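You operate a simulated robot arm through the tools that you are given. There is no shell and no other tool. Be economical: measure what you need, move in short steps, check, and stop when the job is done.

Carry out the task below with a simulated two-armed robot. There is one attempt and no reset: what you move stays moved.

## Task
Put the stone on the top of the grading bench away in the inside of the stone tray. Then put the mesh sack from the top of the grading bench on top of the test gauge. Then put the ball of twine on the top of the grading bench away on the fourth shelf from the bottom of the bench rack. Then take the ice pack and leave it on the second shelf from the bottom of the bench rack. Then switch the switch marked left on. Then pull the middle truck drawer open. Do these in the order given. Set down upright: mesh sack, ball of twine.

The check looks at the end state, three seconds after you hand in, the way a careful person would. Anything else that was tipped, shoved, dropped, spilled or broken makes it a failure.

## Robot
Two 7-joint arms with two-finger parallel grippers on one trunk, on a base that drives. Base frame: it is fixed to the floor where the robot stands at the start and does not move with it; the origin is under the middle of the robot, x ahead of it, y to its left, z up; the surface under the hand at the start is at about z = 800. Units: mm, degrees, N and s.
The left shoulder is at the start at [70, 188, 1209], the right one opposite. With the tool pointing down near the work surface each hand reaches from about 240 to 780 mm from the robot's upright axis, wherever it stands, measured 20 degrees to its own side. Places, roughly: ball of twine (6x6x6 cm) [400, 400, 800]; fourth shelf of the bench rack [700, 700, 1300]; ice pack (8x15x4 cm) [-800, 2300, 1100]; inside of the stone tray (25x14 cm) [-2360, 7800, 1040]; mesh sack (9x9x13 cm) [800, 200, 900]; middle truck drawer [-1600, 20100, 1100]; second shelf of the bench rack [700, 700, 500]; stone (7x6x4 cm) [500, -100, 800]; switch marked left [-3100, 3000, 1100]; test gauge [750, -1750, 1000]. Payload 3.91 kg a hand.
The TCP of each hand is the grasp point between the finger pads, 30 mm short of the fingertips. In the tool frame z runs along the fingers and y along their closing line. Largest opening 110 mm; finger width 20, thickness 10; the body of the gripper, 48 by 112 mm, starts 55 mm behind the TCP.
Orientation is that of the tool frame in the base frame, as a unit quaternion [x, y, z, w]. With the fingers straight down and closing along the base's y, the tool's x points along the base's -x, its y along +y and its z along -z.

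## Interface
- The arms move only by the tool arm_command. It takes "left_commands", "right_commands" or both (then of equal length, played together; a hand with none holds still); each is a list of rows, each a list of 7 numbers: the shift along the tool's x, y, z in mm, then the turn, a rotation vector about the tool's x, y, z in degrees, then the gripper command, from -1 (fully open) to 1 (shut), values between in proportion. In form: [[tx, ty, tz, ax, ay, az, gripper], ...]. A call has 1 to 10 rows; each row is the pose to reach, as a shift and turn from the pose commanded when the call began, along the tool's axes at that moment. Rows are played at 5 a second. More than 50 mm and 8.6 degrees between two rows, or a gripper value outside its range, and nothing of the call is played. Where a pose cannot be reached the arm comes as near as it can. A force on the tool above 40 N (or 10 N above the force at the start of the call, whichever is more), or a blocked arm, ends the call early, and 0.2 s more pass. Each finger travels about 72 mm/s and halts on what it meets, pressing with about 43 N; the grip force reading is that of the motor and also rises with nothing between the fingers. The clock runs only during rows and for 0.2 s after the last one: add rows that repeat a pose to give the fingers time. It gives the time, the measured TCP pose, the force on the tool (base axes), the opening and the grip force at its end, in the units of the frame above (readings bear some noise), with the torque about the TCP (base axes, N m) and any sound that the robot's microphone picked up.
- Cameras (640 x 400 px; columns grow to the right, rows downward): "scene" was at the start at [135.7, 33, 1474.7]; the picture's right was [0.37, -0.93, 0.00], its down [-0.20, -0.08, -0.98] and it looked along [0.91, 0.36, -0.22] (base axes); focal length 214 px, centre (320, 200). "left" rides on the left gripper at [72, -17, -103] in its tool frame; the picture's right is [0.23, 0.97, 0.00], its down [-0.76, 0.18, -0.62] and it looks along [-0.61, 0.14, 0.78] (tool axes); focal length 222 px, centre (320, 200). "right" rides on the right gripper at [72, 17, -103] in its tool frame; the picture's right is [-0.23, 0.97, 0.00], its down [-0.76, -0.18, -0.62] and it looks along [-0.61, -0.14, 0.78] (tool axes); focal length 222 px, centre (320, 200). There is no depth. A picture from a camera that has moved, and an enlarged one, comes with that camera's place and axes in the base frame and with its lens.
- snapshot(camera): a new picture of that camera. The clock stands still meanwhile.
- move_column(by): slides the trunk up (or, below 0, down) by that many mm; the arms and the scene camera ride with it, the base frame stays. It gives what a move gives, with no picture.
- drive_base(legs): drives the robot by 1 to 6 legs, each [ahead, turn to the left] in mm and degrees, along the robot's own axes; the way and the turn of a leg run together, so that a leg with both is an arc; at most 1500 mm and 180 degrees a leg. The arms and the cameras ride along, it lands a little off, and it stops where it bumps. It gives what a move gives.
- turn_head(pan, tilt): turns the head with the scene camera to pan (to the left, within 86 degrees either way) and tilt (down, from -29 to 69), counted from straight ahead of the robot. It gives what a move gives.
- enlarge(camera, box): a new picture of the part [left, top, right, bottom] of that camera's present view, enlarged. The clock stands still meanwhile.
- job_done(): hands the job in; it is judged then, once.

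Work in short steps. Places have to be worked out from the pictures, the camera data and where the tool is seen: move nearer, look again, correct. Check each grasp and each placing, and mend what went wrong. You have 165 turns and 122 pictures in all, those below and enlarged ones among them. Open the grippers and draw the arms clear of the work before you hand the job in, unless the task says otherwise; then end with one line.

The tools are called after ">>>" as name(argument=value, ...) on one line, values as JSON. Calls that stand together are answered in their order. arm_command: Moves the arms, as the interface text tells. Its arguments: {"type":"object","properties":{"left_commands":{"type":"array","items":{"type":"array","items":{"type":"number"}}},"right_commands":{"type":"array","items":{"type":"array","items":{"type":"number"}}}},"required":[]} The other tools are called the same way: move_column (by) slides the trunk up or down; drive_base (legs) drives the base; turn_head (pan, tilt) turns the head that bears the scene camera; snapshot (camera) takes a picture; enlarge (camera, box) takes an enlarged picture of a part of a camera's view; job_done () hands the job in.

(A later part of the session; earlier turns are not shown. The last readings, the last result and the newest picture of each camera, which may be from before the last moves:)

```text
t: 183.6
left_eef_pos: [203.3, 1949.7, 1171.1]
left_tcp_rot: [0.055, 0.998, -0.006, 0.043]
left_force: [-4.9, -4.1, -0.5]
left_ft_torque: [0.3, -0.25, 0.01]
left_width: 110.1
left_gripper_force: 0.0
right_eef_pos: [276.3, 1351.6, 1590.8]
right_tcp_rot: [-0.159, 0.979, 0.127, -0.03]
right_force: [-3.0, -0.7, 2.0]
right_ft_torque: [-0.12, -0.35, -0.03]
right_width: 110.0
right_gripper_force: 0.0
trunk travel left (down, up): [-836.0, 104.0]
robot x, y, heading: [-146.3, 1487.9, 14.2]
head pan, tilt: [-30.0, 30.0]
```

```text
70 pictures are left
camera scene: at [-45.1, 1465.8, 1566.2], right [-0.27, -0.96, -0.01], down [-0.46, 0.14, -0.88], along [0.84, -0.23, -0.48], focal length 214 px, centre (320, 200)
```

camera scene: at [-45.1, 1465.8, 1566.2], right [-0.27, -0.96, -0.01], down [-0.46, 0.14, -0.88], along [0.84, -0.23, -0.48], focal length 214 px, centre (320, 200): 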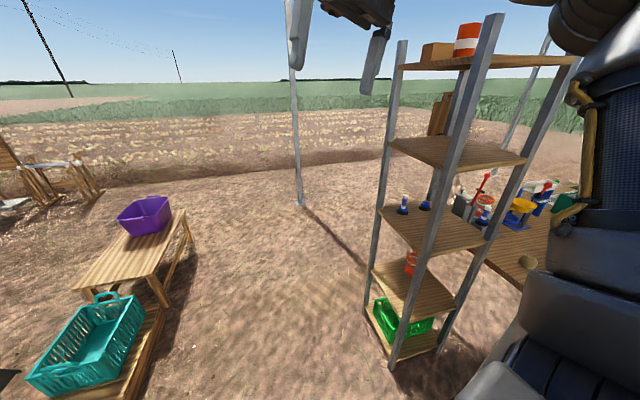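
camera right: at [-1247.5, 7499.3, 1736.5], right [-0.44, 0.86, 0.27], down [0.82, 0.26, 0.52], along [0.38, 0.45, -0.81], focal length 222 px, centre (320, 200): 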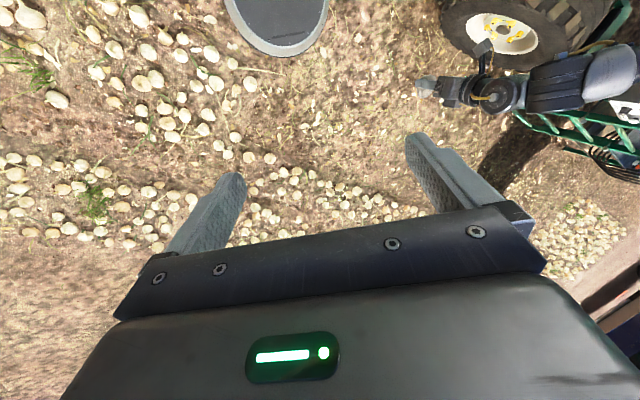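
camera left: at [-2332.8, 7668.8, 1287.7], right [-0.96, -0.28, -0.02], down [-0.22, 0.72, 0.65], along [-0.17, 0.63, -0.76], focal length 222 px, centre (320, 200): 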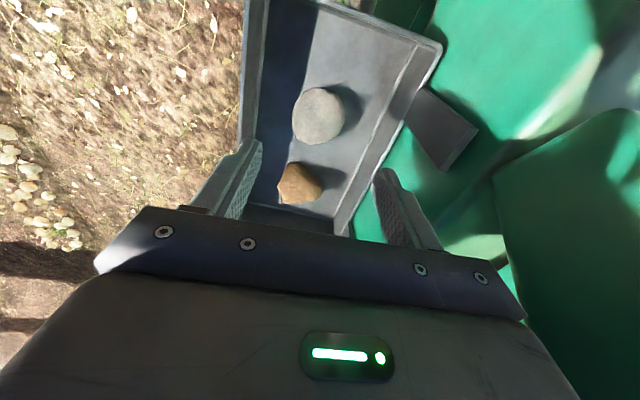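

The right elbow met the canopy post. I back off, then pass further left at y≈1720.

>>> drive_base(legs=[[-250, 0]])

>>> turn_head(pan=-60, tilt=10)

>>> snapshot(camera="scene")

```text
t: 185.0
left_eef_pos: [159.0, 2043.5, 1148.6]
left_tcp_rot: [-0.157, 0.979, 0.021, 0.127]
left_force: [0.3, 3.3, -0.5]
left_ft_torque: [-0.23, 0.04, -0.02]
left_width: 110.1
left_gripper_force: 0.0
right_eef_pos: [272.1, 1354.2, 1544.2]
right_tcp_rot: [-0.139, 0.956, 0.229, -0.121]
right_force: [0.4, 2.1, 0.3]
right_ft_torque: [-0.19, 0.08, 0.09]
right_width: 110.0
right_gripper_force: 0.0
trunk travel left (down, up): [-836.0, 104.0]
robot x, y, heading: [-261.0, 1455.3, 16.1]
head pan, tilt: [-30.0, 30.0]
stopped in leg 1: the robot was blocked; the commanded pose is now the measured one
```

```text
t: 185.9
left_eef_pos: [153.3, 2012.7, 1161.6]
left_tcp_rot: [-0.15, 0.98, 0.036, 0.125]
left_force: [0.0, 0.4, 0.4]
left_ft_torque: [0.02, 0.0, -0.01]
left_width: 110.0
left_gripper_force: 0.0
right_eef_pos: [257.7, 1322.1, 1544.6]
right_tcp_rot: [-0.159, 0.949, 0.244, -0.117]
right_force: [-0.2, -0.1, 0.1]
right_ft_torque: [0.01, -0.01, 0.01]
right_width: 110.0
right_gripper_force: 0.1
trunk travel left (down, up): [-836.0, 104.0]
robot x, y, heading: [-271.9, 1455.4, 15.4]
head pan, tilt: [-60.0, 10.0]
```

```text
69 pictures are left
camera scene: at [6.4, 1440.5, 1595.4], right [-0.7, -0.71, 0.09], down [-0.22, 0.1, -0.97], along [0.68, -0.69, -0.23], focal length 214 px, centre (320, 200)
```

scene: 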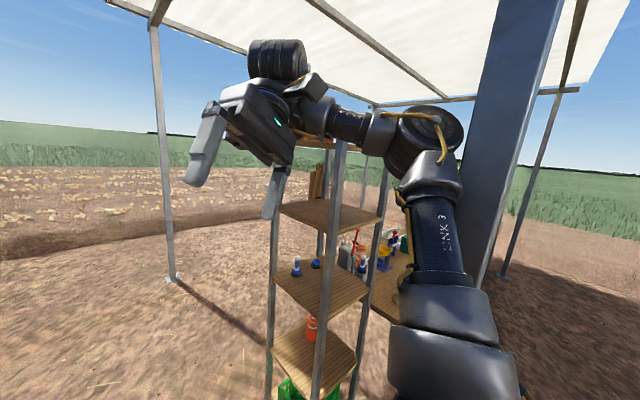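

The robot is leaning on the post with its right arm. Turning left should free the arm from the post.

>>> drive_base(legs=[[0, 25]])

>>> snapshot(camera="scene")

```text
t: 186.7
left_eef_pos: [38.6, 2052.1, 1106.3]
left_tcp_rot: [-0.318, 0.942, 0.048, 0.095]
left_force: [-0.4, -1.3, -0.7]
left_ft_torque: [0.11, -0.01, -0.03]
left_width: 109.9
left_gripper_force: 0.1
right_eef_pos: [170.0, 1280.2, 1533.2]
right_tcp_rot: [-0.132, 0.929, 0.303, -0.167]
right_force: [-2.2, -3.1, -0.5]
right_ft_torque: [0.22, -0.1, -0.22]
right_width: 110.2
right_gripper_force: 0.0
trunk travel left (down, up): [-836.0, 104.0]
robot x, y, heading: [-265.7, 1455.0, 16.7]
head pan, tilt: [-60.0, 10.0]
stopped in leg 1: the robot was blocked; the commanded pose is now the measured one
```

```text
68 pictures are left
camera scene: at [21.6, 1475.7, 1594.1], right [-0.68, -0.73, 0.11], down [-0.23, 0.07, -0.97], along [0.7, -0.68, -0.22], focal length 214 px, centre (320, 200)
```

scene: 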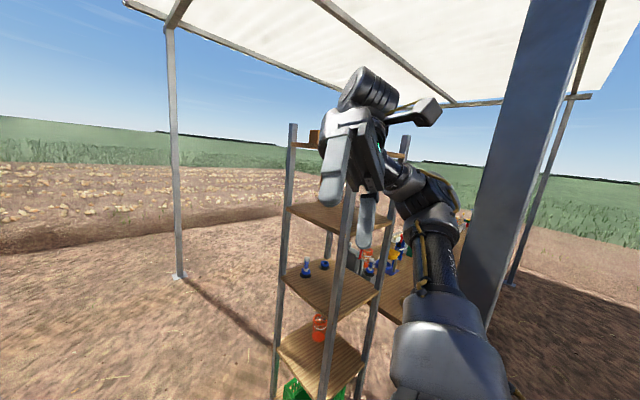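

I look further right to see exactly how the arm touches the post.

>>> turn_head(pan=-86, tilt=20)

>>> snapshot(camera="scene")

>>> turn_head(pan=40, tilt=35)

>>> snapshot(camera="scene")

```text
t: 187.6
left_eef_pos: [44.1, 2051.3, 1106.0]
left_tcp_rot: [-0.315, 0.943, 0.05, 0.092]
left_force: [0.5, -0.3, -0.1]
left_ft_torque: [-0.02, 0.01, 0.0]
left_width: 110.0
left_gripper_force: 0.1
right_eef_pos: [172.1, 1277.3, 1535.4]
right_tcp_rot: [-0.134, 0.927, 0.309, -0.168]
right_force: [-0.8, 0.5, 1.5]
right_ft_torque: [0.03, -0.05, 0.02]
right_width: 110.0
right_gripper_force: 0.0
trunk travel left (down, up): [-836.0, 104.0]
robot x, y, heading: [-263.0, 1458.6, 16.9]
head pan, tilt: [-85.9, 20.0]
```

```text
67 pictures are left
camera scene: at [-9.9, 1449.7, 1583.1], right [-0.93, -0.35, 0.12], down [-0.23, 0.28, -0.93], along [0.29, -0.89, -0.34], focal length 214 px, centre (320, 200)
```

scene: 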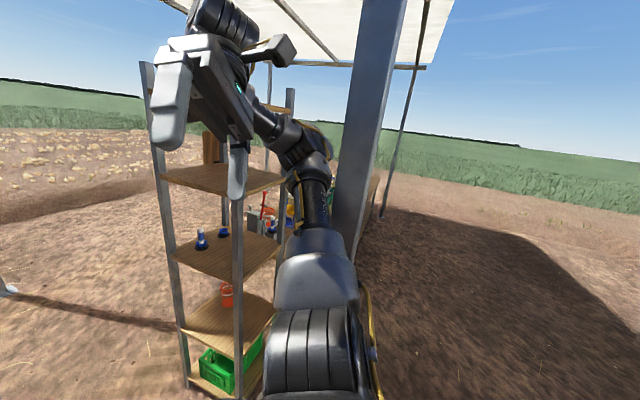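

```text
t: 189.6
left_eef_pos: [47.0, 2049.9, 1106.9]
left_tcp_rot: [-0.315, 0.943, 0.051, 0.093]
left_force: [0.3, 0.3, 0.0]
left_ft_torque: [-0.01, 0.03, 0.0]
left_width: 110.0
left_gripper_force: 0.1
right_eef_pos: [177.8, 1276.7, 1533.9]
right_tcp_rot: [-0.134, 0.927, 0.308, -0.169]
right_force: [0.6, 0.0, -0.2]
right_ft_torque: [0.0, 0.01, 0.01]
right_width: 109.9
right_gripper_force: 0.0
trunk travel left (down, up): [-836.0, 104.0]
robot x, y, heading: [-266.2, 1456.5, 16.6]
head pan, tilt: [40.0, 35.0]
```

```text
66 pictures are left
camera scene: at [5.9, 1607.6, 1550.5], right [0.83, -0.55, -0.07], down [-0.41, -0.51, -0.76], along [0.38, 0.66, -0.65], focal length 214 px, centre (320, 200)
```

scene: 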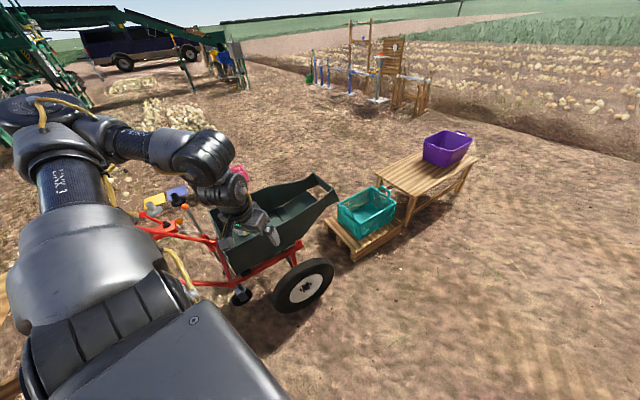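

The right upper arm now lies on the far (+x) side of the post, pressing back on it. Driving forward should release it.

>>> drive_base(legs=[[150, 0]])

```text
t: 190.4
left_eef_pos: [-72.5, 2114.3, 1089.4]
left_tcp_rot: [-0.3, 0.934, 0.185, 0.051]
left_force: [-1.1, -0.1, -1.0]
left_ft_torque: [0.04, -0.12, -0.06]
left_width: 109.9
left_gripper_force: 0.1
right_eef_pos: [20.1, 1217.5, 1499.8]
right_tcp_rot: [-0.089, 0.932, 0.309, -0.166]
right_force: [-0.6, -0.4, 0.8]
right_ft_torque: [0.01, -0.05, -0.08]
right_width: 109.8
right_gripper_force: 0.1
trunk travel left (down, up): [-836.0, 104.0]
robot x, y, heading: [-253.5, 1457.9, 18.1]
head pan, tilt: [40.0, 35.0]
stopped in leg 1: the robot was blocked; the commanded pose is now the measured one
```

Hands swung back; let it settle and see whether the lean is gone.

>>> turn_head(pan=-80, tilt=20)

>>> snapshot(camera="scene")

```text
t: 192.4
left_eef_pos: [-70.0, 2109.6, 1084.6]
left_tcp_rot: [-0.296, 0.937, 0.179, 0.047]
left_force: [-0.1, -0.5, -0.2]
left_ft_torque: [0.02, 0.01, 0.03]
left_width: 110.1
left_gripper_force: 0.1
right_eef_pos: [15.8, 1215.3, 1503.3]
right_tcp_rot: [-0.089, 0.933, 0.315, -0.152]
right_force: [-0.4, -0.9, 0.2]
right_ft_torque: [-0.03, 0.0, -0.04]
right_width: 110.0
right_gripper_force: 0.0
trunk travel left (down, up): [-836.0, 104.0]
robot x, y, heading: [-258.6, 1460.7, 18.3]
head pan, tilt: [-80.0, 20.0]
```

```text
65 pictures are left
camera scene: at [22.4, 1459.2, 1580.3], right [-0.87, -0.47, 0.13], down [-0.27, 0.26, -0.93], along [0.4, -0.84, -0.36], focal length 214 px, centre (320, 200)
```

scene: 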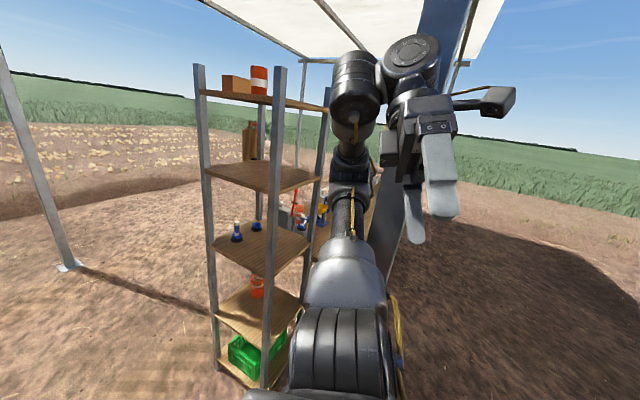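

The right upper arm still leans on the post. I move the right hand forward and up in the world, to swing that arm off the post.

>>> arm_command(right_commands=[[-23, 6, -10, 0, 0, 0, -1], [-47, 12, -20, 0, 0, 0, -1], [-70, 18, -30, 0, 0, 0, -1], [-94, 24, -41, 0, 0, 0, -1], [-117, 30, -51, 0, 0, 0, -1], [-140, 35, -61, 0, 0, 0, -1], [-164, 41, -71, 0, 0, 0, -1], [-187, 47, -82, 0, 0, 0, -1], [-210, 53, -92, 0, 0, 0, -1], [-234, 59, -102, 0, 0, 0, -1]])

>>> snapshot(camera="scene")

```text
t: 192.7
left_eef_pos: [-82.0, 2112.9, 1073.8]
left_tcp_rot: [-0.335, 0.921, 0.168, 0.106]
left_force: [15.7, -7.5, -6.6]
left_ft_torque: [0.62, 0.93, 0.64]
left_width: 109.9
left_gripper_force: 0.0
right_eef_pos: [-35.4, 1203.8, 1494.6]
right_tcp_rot: [-0.136, 0.939, 0.291, -0.12]
right_force: [3.4, 0.6, 2.3]
right_ft_torque: [-0.12, 0.18, 0.11]
right_width: 109.8
right_gripper_force: 0.0
trunk travel left (down, up): [-836.0, 104.0]
robot x, y, heading: [-247.8, 1462.2, 20.2]
head pan, tilt: [-80.0, 20.0]
stopped in row 1 (left hand): the arm was blocked; the commanded pose is now the measured one
```

```text
64 pictures are left
camera scene: at [34.9, 1465.1, 1580.2], right [-0.85, -0.5, 0.13], down [-0.29, 0.25, -0.92], along [0.43, -0.83, -0.36], focal length 214 px, centre (320, 200)
```

scene: 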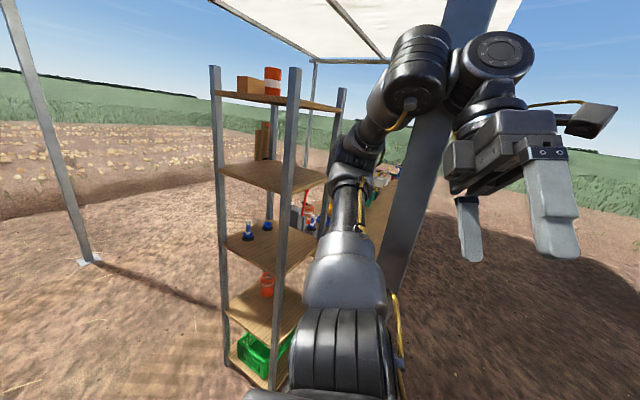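

The report says the left arm is the blocked one. I look at it.

>>> turn_head(pan=65, tilt=35)

>>> snapshot(camera="scene")

>>> snapshot(camera="left")

```text
t: 195.0
left_eef_pos: [-107.8, 2117.2, 1067.0]
left_tcp_rot: [-0.334, 0.923, 0.173, 0.08]
left_force: [-3.4, -5.0, -6.0]
left_ft_torque: [0.49, -0.23, -0.03]
left_width: 110.1
left_gripper_force: 0.0
right_eef_pos: [-46.6, 1212.6, 1502.7]
right_tcp_rot: [-0.121, 0.941, 0.288, -0.134]
right_force: [-0.1, -1.1, -0.5]
right_ft_torque: [0.08, -0.01, -0.05]
right_width: 110.1
right_gripper_force: 0.0
trunk travel left (down, up): [-836.0, 104.0]
robot x, y, heading: [-253.0, 1460.9, 19.9]
head pan, tilt: [65.0, 35.0]
```

```text
63 pictures are left
camera scene: at [-22.3, 1638.3, 1553.6], right [0.99, -0.09, -0.11], down [-0.14, -0.61, -0.78], along [0.0, 0.79, -0.62], focal length 214 px, centre (320, 200)
```

scene: 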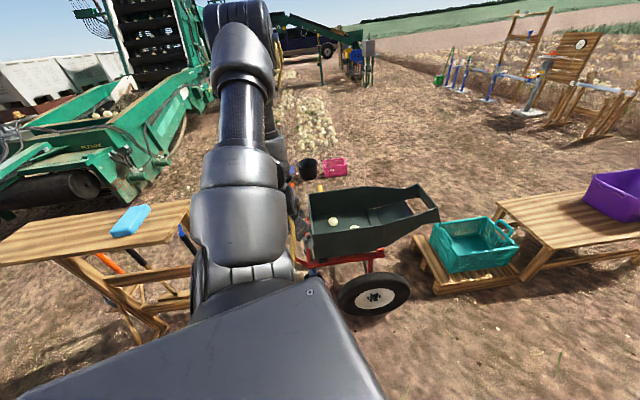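

```text
62 pictures are left
camera left: at [-156.6, 2024.7, 1138.7], right [-0.8, 0.56, 0.2], down [0.45, 0.34, 0.83], along [0.4, 0.75, -0.53], focal length 222 px, centre (320, 200)
```

left: 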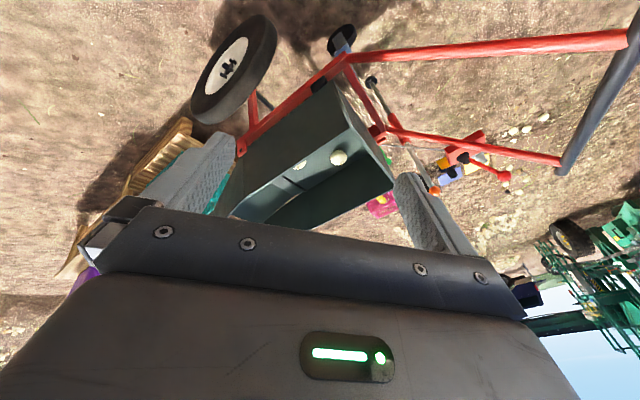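

Left hand merely hovers over the barrow. Heading creeps left with every try, so I turn left in small steps to free the right arm.

>>> drive_base(legs=[[0, 6]])

>>> drive_base(legs=[[40, 0]])

>>> drive_base(legs=[[0, 8]])

```text
t: 195.7
left_eef_pos: [28.7, 2152.8, 1163.2]
left_tcp_rot: [-0.364, 0.819, 0.177, 0.407]
left_force: [30.0, -22.0, -7.2]
left_ft_torque: [0.71, 0.25, 3.05]
left_width: 110.3
left_gripper_force: 0.2
right_eef_pos: [-190.9, 1154.6, 1577.4]
right_tcp_rot: [-0.098, 0.927, 0.205, -0.298]
right_force: [-7.0, -11.8, -3.6]
right_ft_torque: [0.91, -0.26, -0.66]
right_width: 110.0
right_gripper_force: 0.1
trunk travel left (down, up): [-836.0, 104.0]
robot x, y, heading: [-240.5, 1465.3, 22.1]
head pan, tilt: [65.0, 35.0]
stopped in leg 1: the robot was blocked; the commanded pose is now the measured one
```

```text
t: 196.4
left_eef_pos: [-46.3, 2142.8, 1217.6]
left_tcp_rot: [-0.33, 0.791, 0.207, 0.472]
left_force: [-22.4, -1.5, -35.3]
left_ft_torque: [2.04, -2.03, -1.12]
left_width: 109.8
left_gripper_force: 0.1
right_eef_pos: [-317.3, 1099.1, 1679.7]
right_tcp_rot: [-0.046, 0.885, 0.14, -0.442]
right_force: [-3.7, -4.3, -0.6]
right_ft_torque: [0.23, -0.19, -0.32]
right_width: 109.9
right_gripper_force: 0.1
trunk travel left (down, up): [-836.0, 104.0]
robot x, y, heading: [-239.6, 1463.7, 23.1]
head pan, tilt: [65.0, 35.0]
stopped in leg 1: the robot was blocked; the commanded pose is now the measured one
```

```text
t: 197.1
left_eef_pos: [-165.0, 2115.0, 1233.4]
left_tcp_rot: [-0.398, 0.736, 0.169, 0.52]
left_force: [2.4, -3.2, 1.5]
left_ft_torque: [-0.01, 0.16, 0.27]
left_width: 110.1
left_gripper_force: 0.0
right_eef_pos: [-427.2, 1046.2, 1658.5]
right_tcp_rot: [-0.087, 0.893, 0.151, -0.415]
right_force: [5.0, -8.7, -2.6]
right_ft_torque: [0.52, 0.44, -0.44]
right_width: 109.9
right_gripper_force: 0.0
trunk travel left (down, up): [-836.0, 104.0]
robot x, y, heading: [-241.3, 1464.1, 25.1]
head pan, tilt: [65.0, 35.0]
stopped in leg 1: the robot was blocked; the commanded pose is now the measured one
```

The arms are moving a lot; I stop and look at the state.

>>> turn_head(pan=-70, tilt=15)

>>> snapshot(camera="scene")

>>> snapshot(camera="right")

```text
t: 199.3
left_eef_pos: [-120.5, 2143.0, 1227.7]
left_tcp_rot: [-0.398, 0.736, 0.138, 0.529]
left_force: [23.9, 5.4, 24.6]
left_ft_torque: [-1.82, 1.48, 0.98]
left_width: 110.0
left_gripper_force: 0.1
right_eef_pos: [-366.3, 1029.8, 1637.5]
right_tcp_rot: [-0.185, 0.893, 0.135, -0.389]
right_force: [3.9, -44.3, -14.9]
right_ft_torque: [2.1, 1.14, -2.78]
right_width: 109.9
right_gripper_force: 0.1
trunk travel left (down, up): [-836.0, 104.0]
robot x, y, heading: [-236.4, 1464.3, 25.1]
head pan, tilt: [-70.0, 15.0]
```

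```text
61 pictures are left
camera scene: at [-132.5, 1443.4, 1589.3], right [-0.71, -0.71, 0.01], down [-0.18, 0.17, -0.97], along [0.68, -0.69, -0.25], focal length 214 px, centre (320, 200)
```

scene: 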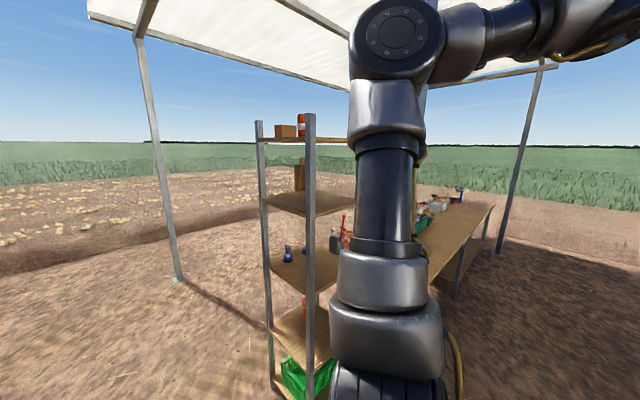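

```text
60 pictures are left
camera right: at [-338.4, 1003.1, 1760.3], right [-0.08, 0.97, 0.23], down [0.98, 0.11, -0.15], along [-0.17, 0.21, -0.96], focal length 222 px, centre (320, 200)
```

right: 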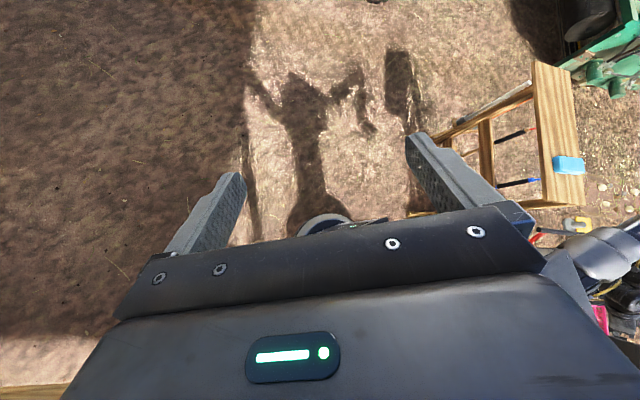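

The robot is level again. I read the state with a null command to see if the hand forces persist.

>>> arm_command(left_commands=[[0, 0, 0, 0, 0, 0, -1]])

>>> snapshot(camera="left")

```text
t: 199.7
left_eef_pos: [-140.5, 2121.6, 1222.6]
left_tcp_rot: [-0.396, 0.746, 0.164, 0.51]
left_force: [-0.5, -0.6, -0.5]
left_ft_torque: [0.02, 0.02, 0.02]
left_width: 109.8
left_gripper_force: 0.0
right_eef_pos: [-403.0, 1059.0, 1656.4]
right_tcp_rot: [-0.086, 0.893, 0.153, -0.414]
right_force: [0.9, -0.2, 0.8]
right_ft_torque: [0.0, -0.02, 0.03]
right_width: 109.8
right_gripper_force: 0.1
trunk travel left (down, up): [-836.0, 104.0]
robot x, y, heading: [-240.2, 1462.5, 25.2]
head pan, tilt: [-70.0, 15.0]
```

```text
59 pictures are left
camera left: at [-205.7, 2014.2, 1202.2], right [-0.78, 0.52, -0.36], down [-0.4, 0.03, 0.92], along [0.49, 0.85, 0.18], focal length 222 px, centre (320, 200)
```

left: 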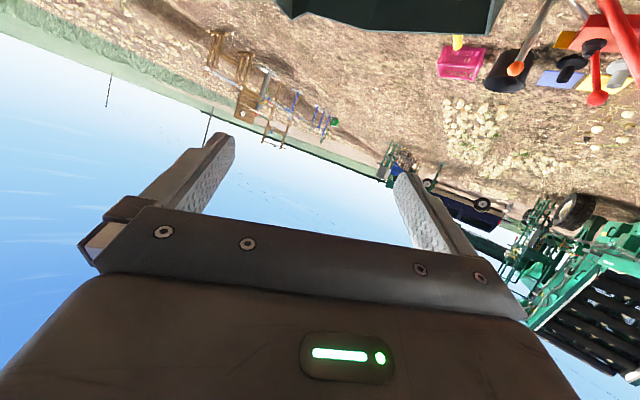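

All is free: right arm is folded up and back (a good stow), left hand points outward. I bring the left hand level again and inward.

>>> arm_command(left_commands=[[5, -13, -5, 0.7, 7.2, 3.1, -1], [9, -25, -10, 1.4, 14.5, 6.1, -1], [14, -38, -15, 2.0, 21.7, 9.2, -1], [19, -51, -20, 2.7, 29, 12.3, -1], [23, -63, -26, 3.4, 36.2, 15.3, -1], [28, -76, -31, 4.1, 43.5, 18.4, -1], [33, -89, -36, 4.7, 50.7, 21.5, -1], [37, -101, -41, 5.4, 58, 24.5, -1], [42, -114, -46, 6.1, 65.2, 27.6, -1]])

>>> turn_head(pan=0, tilt=30)

>>> snapshot(camera="scene")

```text
t: 201.5
left_eef_pos: [-100.2, 2020.8, 1211.1]
left_tcp_rot: [-0.245, 0.968, -0.016, 0.058]
left_force: [0.8, -1.3, -0.7]
left_ft_torque: [0.06, -0.05, 0.02]
left_width: 110.0
left_gripper_force: 0.1
left hand out of reach, approached as far as the arm can: row 1, 2, 3
right_eef_pos: [-381.3, 1133.9, 1682.4]
right_tcp_rot: [0.045, 0.886, 0.148, -0.436]
right_force: [0.6, -0.6, -0.2]
right_ft_torque: [0.03, 0.06, 0.01]
right_width: 109.9
right_gripper_force: 0.1
trunk travel left (down, up): [-836.0, 104.0]
robot x, y, heading: [-240.6, 1462.8, 25.7]
head pan, tilt: [-70.0, 15.0]
stopped in row 9 (right hand): the arm was blocked; the commanded pose is now the measured one
```

```text
t: 202.9
left_eef_pos: [-90.7, 2012.3, 1221.6]
left_tcp_rot: [-0.239, 0.97, 0.015, 0.053]
left_force: [0.7, 0.1, -0.4]
left_ft_torque: [0.0, -0.02, 0.0]
left_width: 109.9
left_gripper_force: 0.0
right_eef_pos: [-372.5, 1112.8, 1676.9]
right_tcp_rot: [0.041, 0.885, 0.153, -0.439]
right_force: [-0.7, 1.0, 0.4]
right_ft_torque: [0.01, -0.03, 0.01]
right_width: 110.1
right_gripper_force: 0.1
trunk travel left (down, up): [-836.0, 104.0]
robot x, y, heading: [-248.0, 1465.3, 25.7]
head pan, tilt: [0.0, 30.0]
```

```text
58 pictures are left
camera scene: at [-120.1, 1551.8, 1563.9], right [0.43, -0.9, 0.02], down [-0.45, -0.23, -0.86], along [0.78, 0.36, -0.5], focal length 214 px, centre (320, 200)
```

scene: 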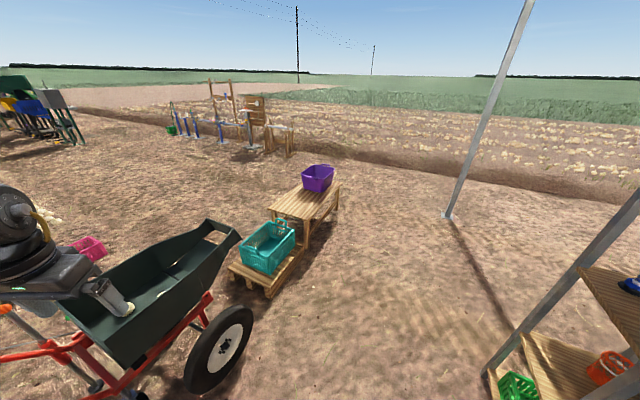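

Right arm is well clear of the post now by my estimate. I turn left a little and drive ahead 250 mm to test.

>>> drive_base(legs=[[0, 12], [250, 0]])

```text
t: 205.5
left_eef_pos: [-6.4, 2166.8, 1229.0]
left_tcp_rot: [-0.336, 0.94, 0.028, 0.052]
left_force: [0.1, -0.4, 0.7]
left_ft_torque: [0.0, -0.04, 0.0]
left_width: 110.1
left_gripper_force: 0.2
right_eef_pos: [-99.5, 1221.7, 1671.6]
right_tcp_rot: [-0.052, 0.883, 0.114, -0.453]
right_force: [0.3, 0.0, 1.0]
right_ft_torque: [-0.01, 0.0, 0.01]
right_width: 109.8
right_gripper_force: 0.1
trunk travel left (down, up): [-836.0, 104.0]
robot x, y, heading: [-45.4, 1616.0, 37.5]
head pan, tilt: [0.0, 30.0]
```

Free again. I continue along the corridor to behind the bench.

>>> drive_base(legs=[[0, -37], [1320, 0], [380, 0], [0, -95], [800, 0]])

>>> turn_head(pan=-40, tilt=30)

>>> snapshot(camera="scene")

```text
t: 223.9
left_eef_pos: [1979.6, 421.0, 1228.5]
left_tcp_rot: [0.722, 0.689, -0.037, 0.047]
left_force: [-0.4, 0.3, -0.4]
left_ft_torque: [-0.02, 0.02, 0.0]
left_width: 110.1
left_gripper_force: 0.0
right_eef_pos: [1342.0, 1122.7, 1672.8]
right_tcp_rot: [0.786, 0.406, 0.459, -0.08]
right_force: [-0.5, 1.5, 0.3]
right_ft_torque: [-0.02, -0.02, -0.02]
right_width: 110.2
right_gripper_force: 0.1
trunk travel left (down, up): [-836.0, 104.0]
robot x, y, heading: [1598.6, 816.1, -94.6]
head pan, tilt: [0.0, 30.0]
```

```text
t: 224.9
left_eef_pos: [1980.9, 419.5, 1227.6]
left_tcp_rot: [0.722, 0.689, -0.036, 0.046]
left_force: [-0.2, -0.4, 0.1]
left_ft_torque: [0.0, 0.02, 0.0]
left_width: 109.9
left_gripper_force: 0.0
right_eef_pos: [1341.8, 1122.0, 1672.6]
right_tcp_rot: [0.785, 0.406, 0.46, -0.081]
right_force: [0.0, 0.0, -0.1]
right_ft_torque: [-0.02, 0.02, -0.01]
right_width: 110.2
right_gripper_force: 0.0
trunk travel left (down, up): [-836.0, 104.0]
robot x, y, heading: [1595.5, 817.1, -94.8]
head pan, tilt: [-40.0, 30.0]
```

```text
57 pictures are left
camera scene: at [1526.7, 703.4, 1563.9], right [-0.71, 0.7, 0.0], down [0.35, 0.36, -0.87], along [-0.61, -0.62, -0.5], focal length 214 px, centre (320, 200)
```

scene: 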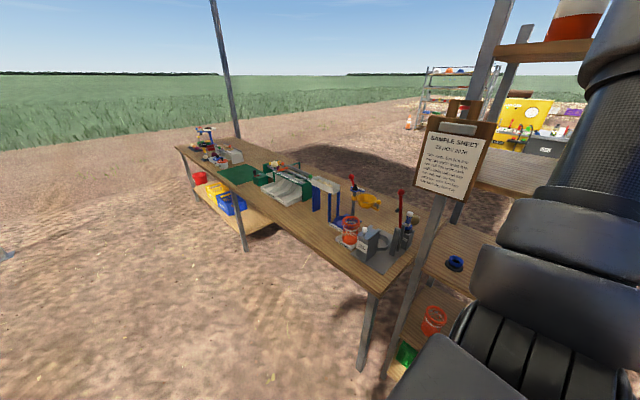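

A clear view of the sack and the bench from behind. I zoom in on both the sack and the far bench end (test gauge).

>>> enlarge(camera="scene", box=[300, 170, 428, 250])

>>> enlarge(camera="scene", box=[170, 110, 330, 210])

```text
5.00 times, centred on (364, 210) of scene
camera zoom: at [1526.7, 703.4, 1563.9], right [-0.71, 0.7, 0.0], down [0.35, 0.36, -0.87], along [-0.61, -0.62, -0.5], focal length 1072 px, centre (100, 150)
```

zoom: 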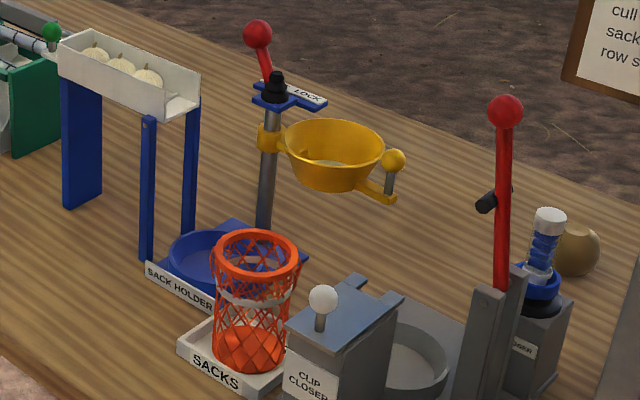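

```text
4.00 times, centred on (250, 160) of scene
camera zoom: at [1526.7, 703.4, 1563.9], right [-0.71, 0.7, 0.0], down [0.35, 0.36, -0.87], along [-0.61, -0.62, -0.5], focal length 858 px, centre (600, 360)
```

zoom: 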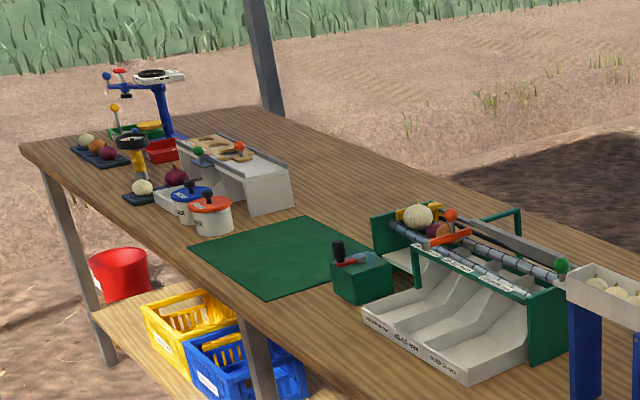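

The sack stands at about (784,178), top z≈930, beside the clip closer. I'll stand at about (1336,217) heading 135 so the hand comes over it with the closing line diagonal, clear of the closer.

>>> drive_base(legs=[[0, -18.5], [653, 0], [0, -112]])

>>> arm_command(left_commands=[[0, 0, 0, 0, 3.3, 0, -1], [0, 0, 0, 0, 6.7, 0, -1], [0, 0, 0, 0, 6.7, 0, -1]])

>>> snapshot(camera="left")

```text
t: 234.3
left_eef_pos: [787.1, 187.8, 1228.3]
left_tcp_rot: [0.928, -0.367, -0.058, -0.013]
left_force: [0.3, 0.1, 0.3]
left_ft_torque: [0.02, -0.01, -0.02]
left_width: 110.1
left_gripper_force: 0.0
right_eef_pos: [1733.5, 218.2, 1671.3]
right_tcp_rot: [0.699, -0.543, 0.266, 0.383]
right_force: [0.3, -0.3, 0.2]
right_ft_torque: [-0.04, -0.02, -0.03]
right_width: 109.9
right_gripper_force: 0.0
trunk travel left (down, up): [-836.0, 104.0]
robot x, y, heading: [1341.5, 221.5, 135.1]
head pan, tilt: [-40.0, 30.0]
```

```text
t: 235.1
left_eef_pos: [786.8, 186.9, 1228.2]
left_tcp_rot: [0.93, -0.368, -0.003, 0.008]
left_force: [0.2, -0.5, 1.1]
left_ft_torque: [-0.01, -0.02, 0.02]
left_width: 109.8
left_gripper_force: 0.1
right_eef_pos: [1734.3, 218.2, 1671.8]
right_tcp_rot: [0.699, -0.542, 0.267, 0.383]
right_force: [0.5, -0.5, 0.9]
right_ft_torque: [0.03, 0.01, -0.01]
right_width: 110.1
right_gripper_force: 0.1
trunk travel left (down, up): [-836.0, 104.0]
robot x, y, heading: [1339.2, 219.6, 135.0]
head pan, tilt: [-40.0, 30.0]
```

```text
54 pictures are left
camera left: at [852.4, 152.2, 1329.8], right [-0.5, -0.87, 0.02], down [-0.67, 0.4, 0.63], along [-0.55, 0.3, -0.78], focal length 222 px, centre (320, 200)
```

left: 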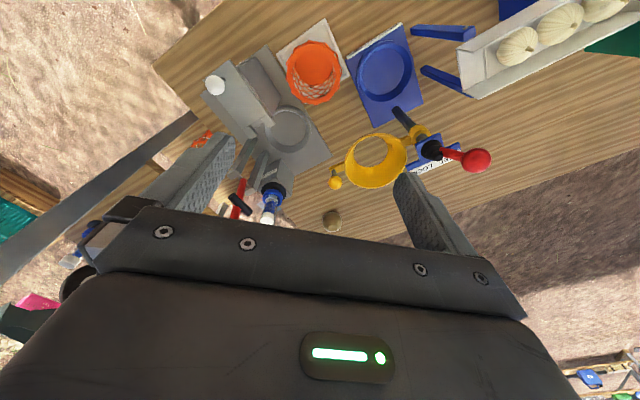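

I zoom in on the sack from the hand camera to locate its top ring precisely.

>>> enlarge(camera="left", box=[230, 10, 390, 110])

```text
4.00 times, centred on (310, 60) of left
camera zoom: at [852.4, 152.2, 1329.8], right [-0.5, -0.87, 0.02], down [-0.67, 0.4, 0.63], along [-0.55, 0.3, -0.78], focal length 888 px, centre (360, 760)
```

zoom: 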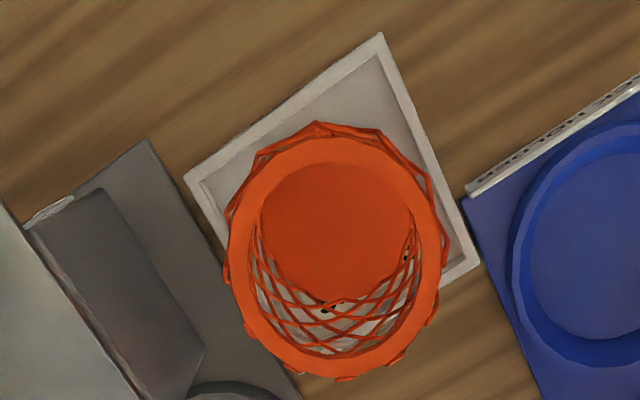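

Sack centre is (796,187), its gap to the closer about 20 mm. I shift the hand 9 mm and yaw 18° so that the fingers pass clear of the closer.

>>> arm_command(left_commands=[[6.6, -6.2, 0, 0, 0, 6, -1], [6.6, -6.2, 0, 0, 0, 12, -1], [6.6, -6.2, 0, 0, 0, 18, -1], [6.6, -6.2, 0, 0, 0, 18, -1]])

>>> move_column(by=-200)

>>> snapshot(camera="left")

```text
t: 236.1
left_eef_pos: [796.6, 187.8, 1228.0]
left_tcp_rot: [0.861, -0.509, -0.002, 0.008]
left_force: [0.0, -0.6, -0.7]
left_ft_torque: [-0.02, 0.01, 0.01]
left_width: 109.9
left_gripper_force: 0.1
right_eef_pos: [1733.8, 221.0, 1671.2]
right_tcp_rot: [0.699, -0.542, 0.267, 0.383]
right_force: [0.0, -0.5, 0.6]
right_ft_torque: [0.01, 0.0, 0.0]
right_width: 110.1
right_gripper_force: 0.1
trunk travel left (down, up): [-836.0, 104.0]
robot x, y, heading: [1341.5, 222.8, 135.2]
head pan, tilt: [-40.0, 30.0]
```

```text
t: 238.2
left_eef_pos: [795.9, 188.0, 1028.0]
left_tcp_rot: [0.861, -0.508, -0.002, 0.009]
left_force: [0.0, -0.1, -0.1]
left_ft_torque: [0.02, 0.01, 0.01]
left_width: 110.4
left_gripper_force: 0.1
right_eef_pos: [1733.8, 218.4, 1472.6]
right_tcp_rot: [0.698, -0.543, 0.267, 0.384]
right_force: [0.1, 0.7, 1.2]
right_ft_torque: [0.02, -0.02, 0.03]
right_width: 110.2
right_gripper_force: 0.0
trunk travel left (down, up): [-636.0, 304.0]
robot x, y, heading: [1339.3, 222.2, 134.8]
head pan, tilt: [-40.0, 30.0]
```

```text
52 pictures are left
camera left: at [846.5, 134.4, 1130.1], right [-0.74, -0.67, 0.02], down [-0.52, 0.59, 0.62], along [-0.43, 0.45, -0.78], focal length 222 px, centre (320, 200)
```

left: 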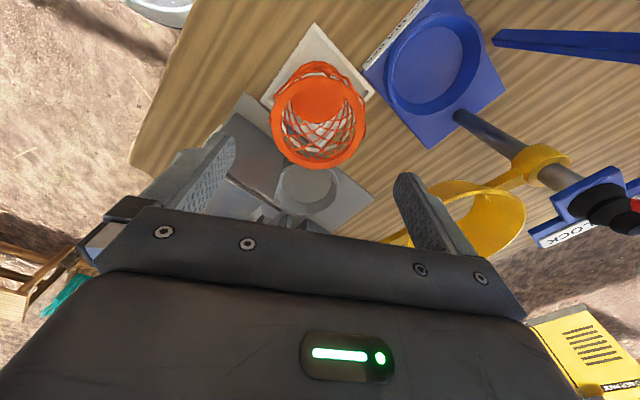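

Ring is aligned with the fingers within a few mm. I shift 4 mm and lower to TCP z≈908.

>>> arm_command(left_commands=[[4, 0, 0, 0, 0, 0, -1]])

>>> move_column(by=-122)

>>> snapshot(camera="left")

```text
t: 238.6
left_eef_pos: [797.9, 183.5, 1029.0]
left_tcp_rot: [0.861, -0.508, -0.003, 0.008]
left_force: [0.1, -0.7, 0.1]
left_ft_torque: [0.04, -0.01, 0.01]
left_width: 110.1
left_gripper_force: 0.1
right_eef_pos: [1735.6, 217.5, 1472.0]
right_tcp_rot: [0.698, -0.543, 0.266, 0.384]
right_force: [-0.7, -0.4, -0.1]
right_ft_torque: [-0.01, -0.03, 0.0]
right_width: 110.1
right_gripper_force: 0.0
trunk travel left (down, up): [-636.0, 304.0]
robot x, y, heading: [1336.1, 220.3, 135.0]
head pan, tilt: [-40.0, 30.0]
```

```text
t: 240.2
left_eef_pos: [798.4, 184.6, 906.7]
left_tcp_rot: [0.861, -0.508, -0.002, 0.009]
left_force: [0.1, -0.1, 0.6]
left_ft_torque: [0.01, 0.0, -0.01]
left_width: 109.9
left_gripper_force: 0.0
right_eef_pos: [1734.1, 218.5, 1350.8]
right_tcp_rot: [0.698, -0.543, 0.266, 0.383]
right_force: [0.0, 0.1, 0.3]
right_ft_torque: [0.01, 0.0, 0.03]
right_width: 110.0
right_gripper_force: 0.1
trunk travel left (down, up): [-514.0, 426.0]
robot x, y, heading: [1340.8, 223.0, 135.1]
head pan, tilt: [-40.0, 30.0]
```

```text
51 pictures are left
camera left: at [848.6, 130.9, 1008.1], right [-0.74, -0.67, 0.02], down [-0.52, 0.59, 0.62], along [-0.43, 0.45, -0.78], focal length 222 px, centre (320, 200)
```

left: 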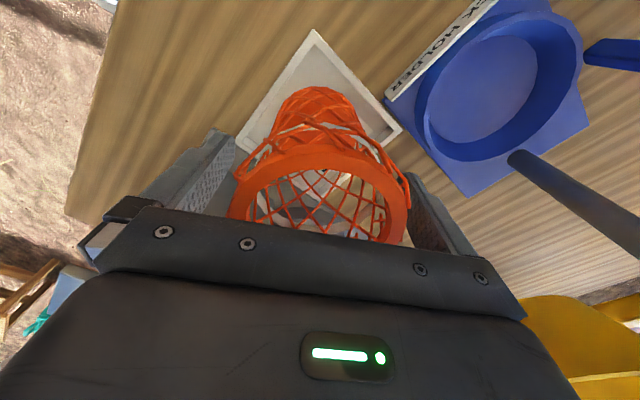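

The sack is between the fingers. I close.

>>> arm_command(left_commands=[[0, 0, 0, 0, 0, 0, 0], [0, 0, 0, 0, 0, 0, 0], [0, 0, 0, 0, 0, 0, 0.3], [0, 0, 0, 0, 0, 0, 0.3]])

>>> move_column(by=80)

>>> snapshot(camera="left")

```text
t: 241.2
left_eef_pos: [798.4, 184.7, 907.0]
left_tcp_rot: [0.861, -0.508, -0.002, 0.008]
left_force: [1.6, 0.4, 1.0]
left_ft_torque: [0.05, -0.03, -0.01]
left_width: 80.5
left_gripper_force: 43.0
right_eef_pos: [1734.6, 217.5, 1350.3]
right_tcp_rot: [0.699, -0.542, 0.267, 0.383]
right_force: [-0.9, 0.5, 0.3]
right_ft_torque: [0.03, 0.03, -0.02]
right_width: 110.0
right_gripper_force: 0.0
trunk travel left (down, up): [-514.0, 426.0]
robot x, y, heading: [1339.5, 218.2, 135.0]
head pan, tilt: [-40.0, 30.0]
```

```text
t: 242.3
left_eef_pos: [798.1, 183.5, 986.4]
left_tcp_rot: [0.861, -0.509, -0.001, 0.009]
left_force: [-0.1, -0.1, -0.4]
left_ft_torque: [-0.02, 0.01, -0.01]
left_width: 80.6
left_gripper_force: 42.6
right_eef_pos: [1733.9, 219.9, 1430.8]
right_tcp_rot: [0.698, -0.542, 0.267, 0.384]
right_force: [-0.3, 0.5, 0.0]
right_ft_torque: [0.04, -0.03, -0.04]
right_width: 110.2
right_gripper_force: 0.0
trunk travel left (down, up): [-594.0, 346.0]
robot x, y, heading: [1341.4, 221.6, 134.9]
head pan, tilt: [-40.0, 30.0]
```

```text
50 pictures are left
camera left: at [848.5, 131.0, 1087.9], right [-0.74, -0.67, 0.02], down [-0.52, 0.59, 0.62], along [-0.43, 0.45, -0.78], focal length 222 px, centre (320, 200)
```

left: 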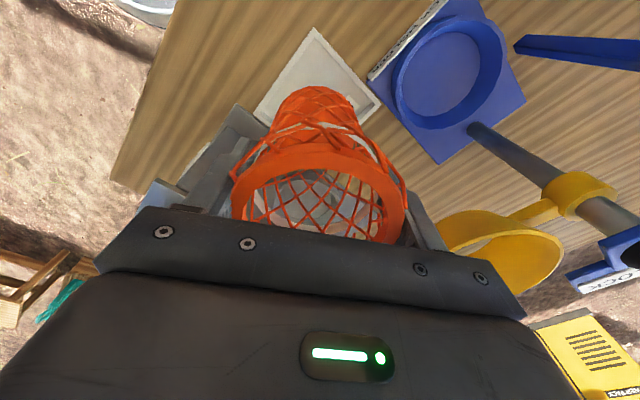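

Sack lifted, upright. I raise further and go along the back of the bench to look at the test gauge.

>>> move_column(by=180)

>>> drive_base(legs=[[0, 135], [1400, 0]])

>>> turn_head(pan=-50, tilt=30)

>>> snapshot(camera="scene")

```text
t: 244.3
left_eef_pos: [798.5, 183.0, 1165.6]
left_tcp_rot: [0.861, -0.509, -0.002, 0.008]
left_force: [-0.6, 0.7, -1.1]
left_ft_torque: [-0.02, 0.0, 0.01]
left_width: 80.6
left_gripper_force: 43.4
right_eef_pos: [1733.9, 219.1, 1609.7]
right_tcp_rot: [0.699, -0.542, 0.267, 0.383]
right_force: [0.1, 0.2, 0.2]
right_ft_torque: [0.01, 0.01, -0.01]
right_width: 109.9
right_gripper_force: 0.0
trunk travel left (down, up): [-774.0, 166.0]
robot x, y, heading: [1343.4, 223.8, 134.6]
head pan, tilt: [-40.0, 30.0]
```

```text
t: 256.9
left_eef_pos: [1771.9, -1526.3, 1166.0]
left_tcp_rot: [0.795, 0.607, 0.008, 0.005]
left_force: [-0.4, -0.5, -0.2]
left_ft_torque: [-0.01, -0.03, 0.0]
left_width: 80.5
left_gripper_force: 43.3
right_eef_pos: [1078.0, -898.2, 1609.5]
right_tcp_rot: [0.765, 0.443, 0.455, -0.102]
right_force: [0.3, 0.2, 0.3]
right_ft_torque: [0.03, 0.01, 0.01]
right_width: 109.8
right_gripper_force: 0.1
trunk travel left (down, up): [-774.0, 166.0]
robot x, y, heading: [1356.3, -1171.2, -89.3]
head pan, tilt: [-40.0, 30.0]
```

```text
t: 257.6
left_eef_pos: [1773.7, -1526.7, 1166.0]
left_tcp_rot: [0.795, 0.606, 0.007, 0.005]
left_force: [0.1, -0.2, -0.2]
left_ft_torque: [-0.05, 0.0, -0.04]
left_width: 80.2
left_gripper_force: 42.9
right_eef_pos: [1077.5, -899.7, 1609.7]
right_tcp_rot: [0.765, 0.444, 0.455, -0.103]
right_force: [-0.1, 0.2, 0.0]
right_ft_torque: [0.0, -0.03, -0.01]
right_width: 109.8
right_gripper_force: 0.1
trunk travel left (down, up): [-774.0, 166.0]
robot x, y, heading: [1354.1, -1175.2, -89.4]
head pan, tilt: [-50.0, 30.0]
```

```text
49 pictures are left
camera scene: at [1289.6, -1286.9, 1501.9], right [-0.65, 0.76, 0.0], down [0.38, 0.33, -0.87], along [-0.66, -0.57, -0.5], focal length 214 px, centre (320, 200)
```

scene: 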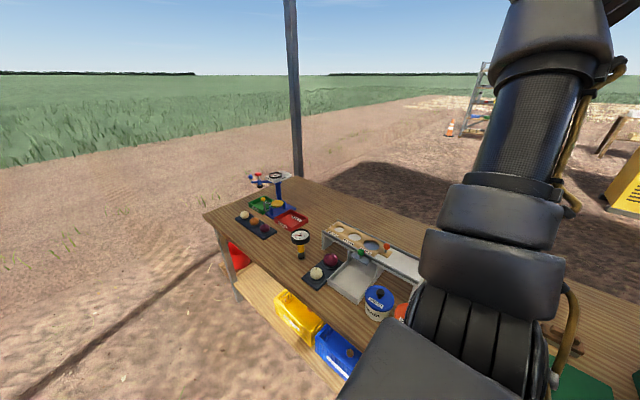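

>>> enlarge(camera="scene", box=[220, 160, 380, 260])

```text
4.00 times, centred on (300, 210) of scene
camera zoom: at [1289.6, -1286.9, 1501.9], right [-0.65, 0.76, 0.0], down [0.38, 0.33, -0.87], along [-0.66, -0.57, -0.5], focal length 858 px, centre (400, 160)
```

zoom: 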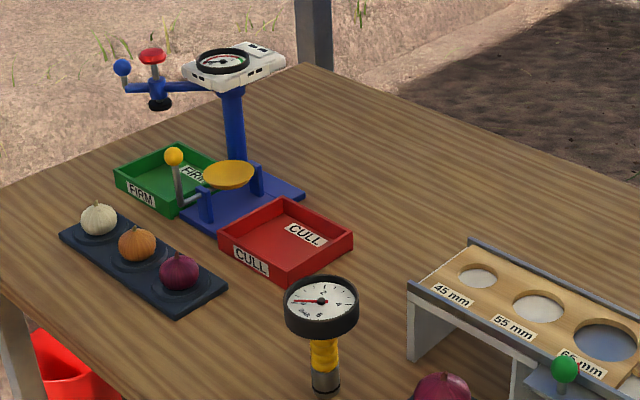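

The "test gauge" must be the upright dial gauge, its dial facing up at about (806,-1812), top z≈927 (white-headed firmness tester is at (600,-2215), too far). I drive on and turn to bring the sack near it.

>>> drive_base(legs=[[595, 0], [0, -135.6]])

>>> turn_head(pan=40, tilt=30)

>>> snapshot(camera="left")

>>> snapshot(camera="scene")

```text
t: 266.6
left_eef_pos: [823.0, -1816.6, 1165.1]
left_tcp_rot: [0.865, -0.501, -0.002, 0.008]
left_force: [0.5, 0.5, 0.9]
left_ft_torque: [-0.02, -0.02, 0.03]
left_width: 80.5
left_gripper_force: 43.0
right_eef_pos: [1759.3, -1765.5, 1609.9]
right_tcp_rot: [0.703, -0.537, 0.27, 0.381]
right_force: [0.5, -0.1, 0.1]
right_ft_torque: [-0.01, -0.03, 0.01]
right_width: 110.1
right_gripper_force: 0.0
trunk travel left (down, up): [-774.0, 166.0]
robot x, y, heading: [1363.0, -1768.9, 136.0]
head pan, tilt: [-50.0, 30.0]
```

```text
t: 268.2
left_eef_pos: [822.6, -1815.6, 1166.4]
left_tcp_rot: [0.865, -0.501, -0.002, 0.008]
left_force: [0.1, 0.3, 0.0]
left_ft_torque: [-0.01, -0.01, 0.01]
left_width: 80.2
left_gripper_force: 42.8
right_eef_pos: [1758.6, -1764.7, 1610.5]
right_tcp_rot: [0.703, -0.537, 0.269, 0.381]
right_force: [0.9, -0.7, 0.5]
right_ft_torque: [-0.01, 0.0, 0.0]
right_width: 110.1
right_gripper_force: 0.1
trunk travel left (down, up): [-774.0, 166.0]
robot x, y, heading: [1364.1, -1771.1, 135.9]
head pan, tilt: [40.0, 30.0]
```

```text
47 pictures are left
camera left: at [875.0, -1867.6, 1268.0], right [-0.73, -0.68, 0.02], down [-0.53, 0.58, 0.62], along [-0.43, 0.45, -0.78], focal length 222 px, centre (320, 200)
```

left: 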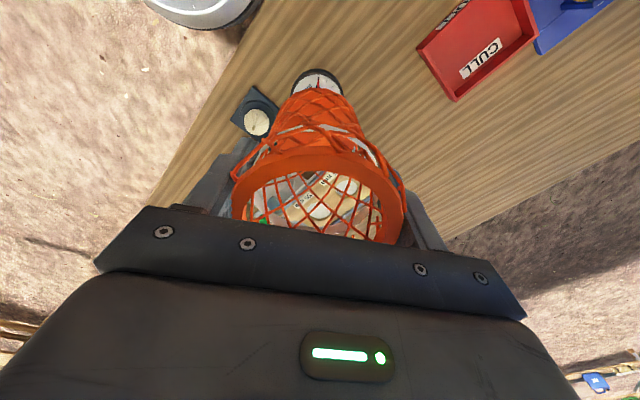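

```text
46 pictures are left
camera scene: at [1238.0, -1729.9, 1501.9], right [0.07, 1.0, 0.0], down [0.5, -0.04, -0.87], along [-0.86, 0.06, -0.5], focal length 214 px, centre (320, 200)
```

scene: 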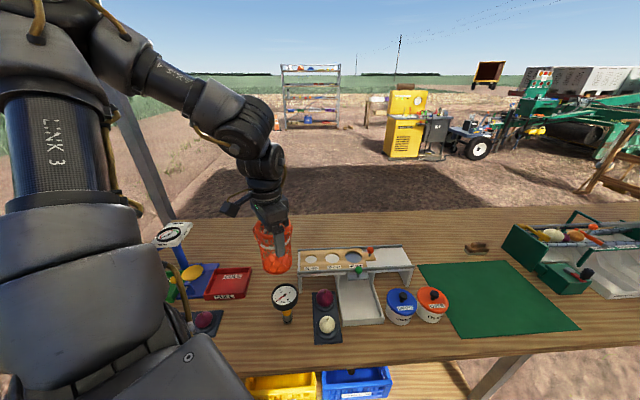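

I zoom in on the dial and the sack bottom to align precisely.

>>> enlarge(camera="scene", box=[224, 200, 352, 340])

```text
2.86 times, centred on (288, 270) of scene
camera zoom: at [1238.0, -1729.9, 1501.9], right [0.07, 1.0, 0.0], down [0.5, -0.04, -0.87], along [-0.86, 0.06, -0.5], focal length 613 px, centre (411, 0)
```

zoom: 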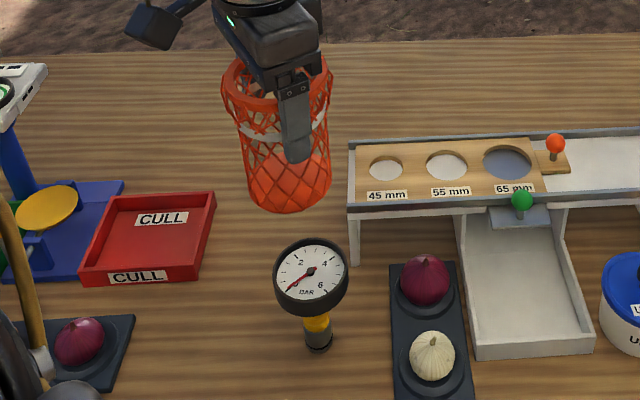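

Dial centre ≈(820,-1809), top z≈937; sack bottom is 101 mm below the TCP. I shift 7 mm and lower to just above, then look again.

>>> arm_command(left_commands=[[-7, -1, 0, 0, 0, 0, 0.3], [-7, -1, 0, 0, 0, 0, 0.3]])

>>> move_column(by=-108)

>>> enlarge(camera="scene", box=[224, 200, 352, 340])

```text
t: 268.8
left_eef_pos: [821.5, -1808.8, 1166.5]
left_tcp_rot: [0.865, -0.501, -0.003, 0.008]
left_force: [0.3, -0.3, 0.5]
left_ft_torque: [0.04, -0.02, 0.0]
left_width: 80.3
left_gripper_force: 43.1
right_eef_pos: [1759.4, -1766.7, 1610.0]
right_tcp_rot: [0.703, -0.536, 0.269, 0.381]
right_force: [0.1, 0.4, -0.5]
right_ft_torque: [0.01, -0.01, 0.01]
right_width: 109.9
right_gripper_force: 0.0
trunk travel left (down, up): [-774.0, 166.0]
robot x, y, heading: [1367.6, -1771.8, 135.9]
head pan, tilt: [40.0, 30.0]
```

```text
t: 270.2
left_eef_pos: [821.1, -1809.3, 1057.6]
left_tcp_rot: [0.865, -0.501, -0.002, 0.008]
left_force: [0.0, 0.1, -0.6]
left_ft_torque: [0.0, -0.01, -0.01]
left_width: 80.5
left_gripper_force: 43.0
right_eef_pos: [1758.2, -1765.4, 1501.0]
right_tcp_rot: [0.702, -0.537, 0.269, 0.382]
right_force: [0.3, -0.3, 0.3]
right_ft_torque: [-0.01, 0.04, 0.04]
right_width: 110.0
right_gripper_force: 0.1
trunk travel left (down, up): [-666.0, 274.0]
robot x, y, heading: [1367.5, -1770.8, 135.4]
head pan, tilt: [40.0, 30.0]
```

```text
2.86 times, centred on (288, 270) of scene
camera zoom: at [1238.1, -1730.0, 1393.9], right [0.07, 1.0, 0.0], down [0.5, -0.04, -0.87], along [-0.86, 0.06, -0.5], focal length 613 px, centre (411, 0)
```

zoom: 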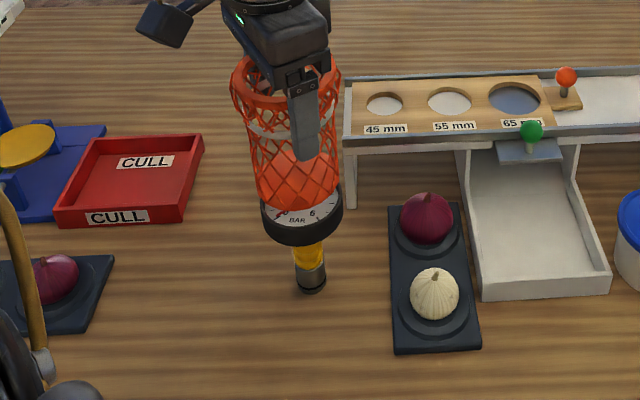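

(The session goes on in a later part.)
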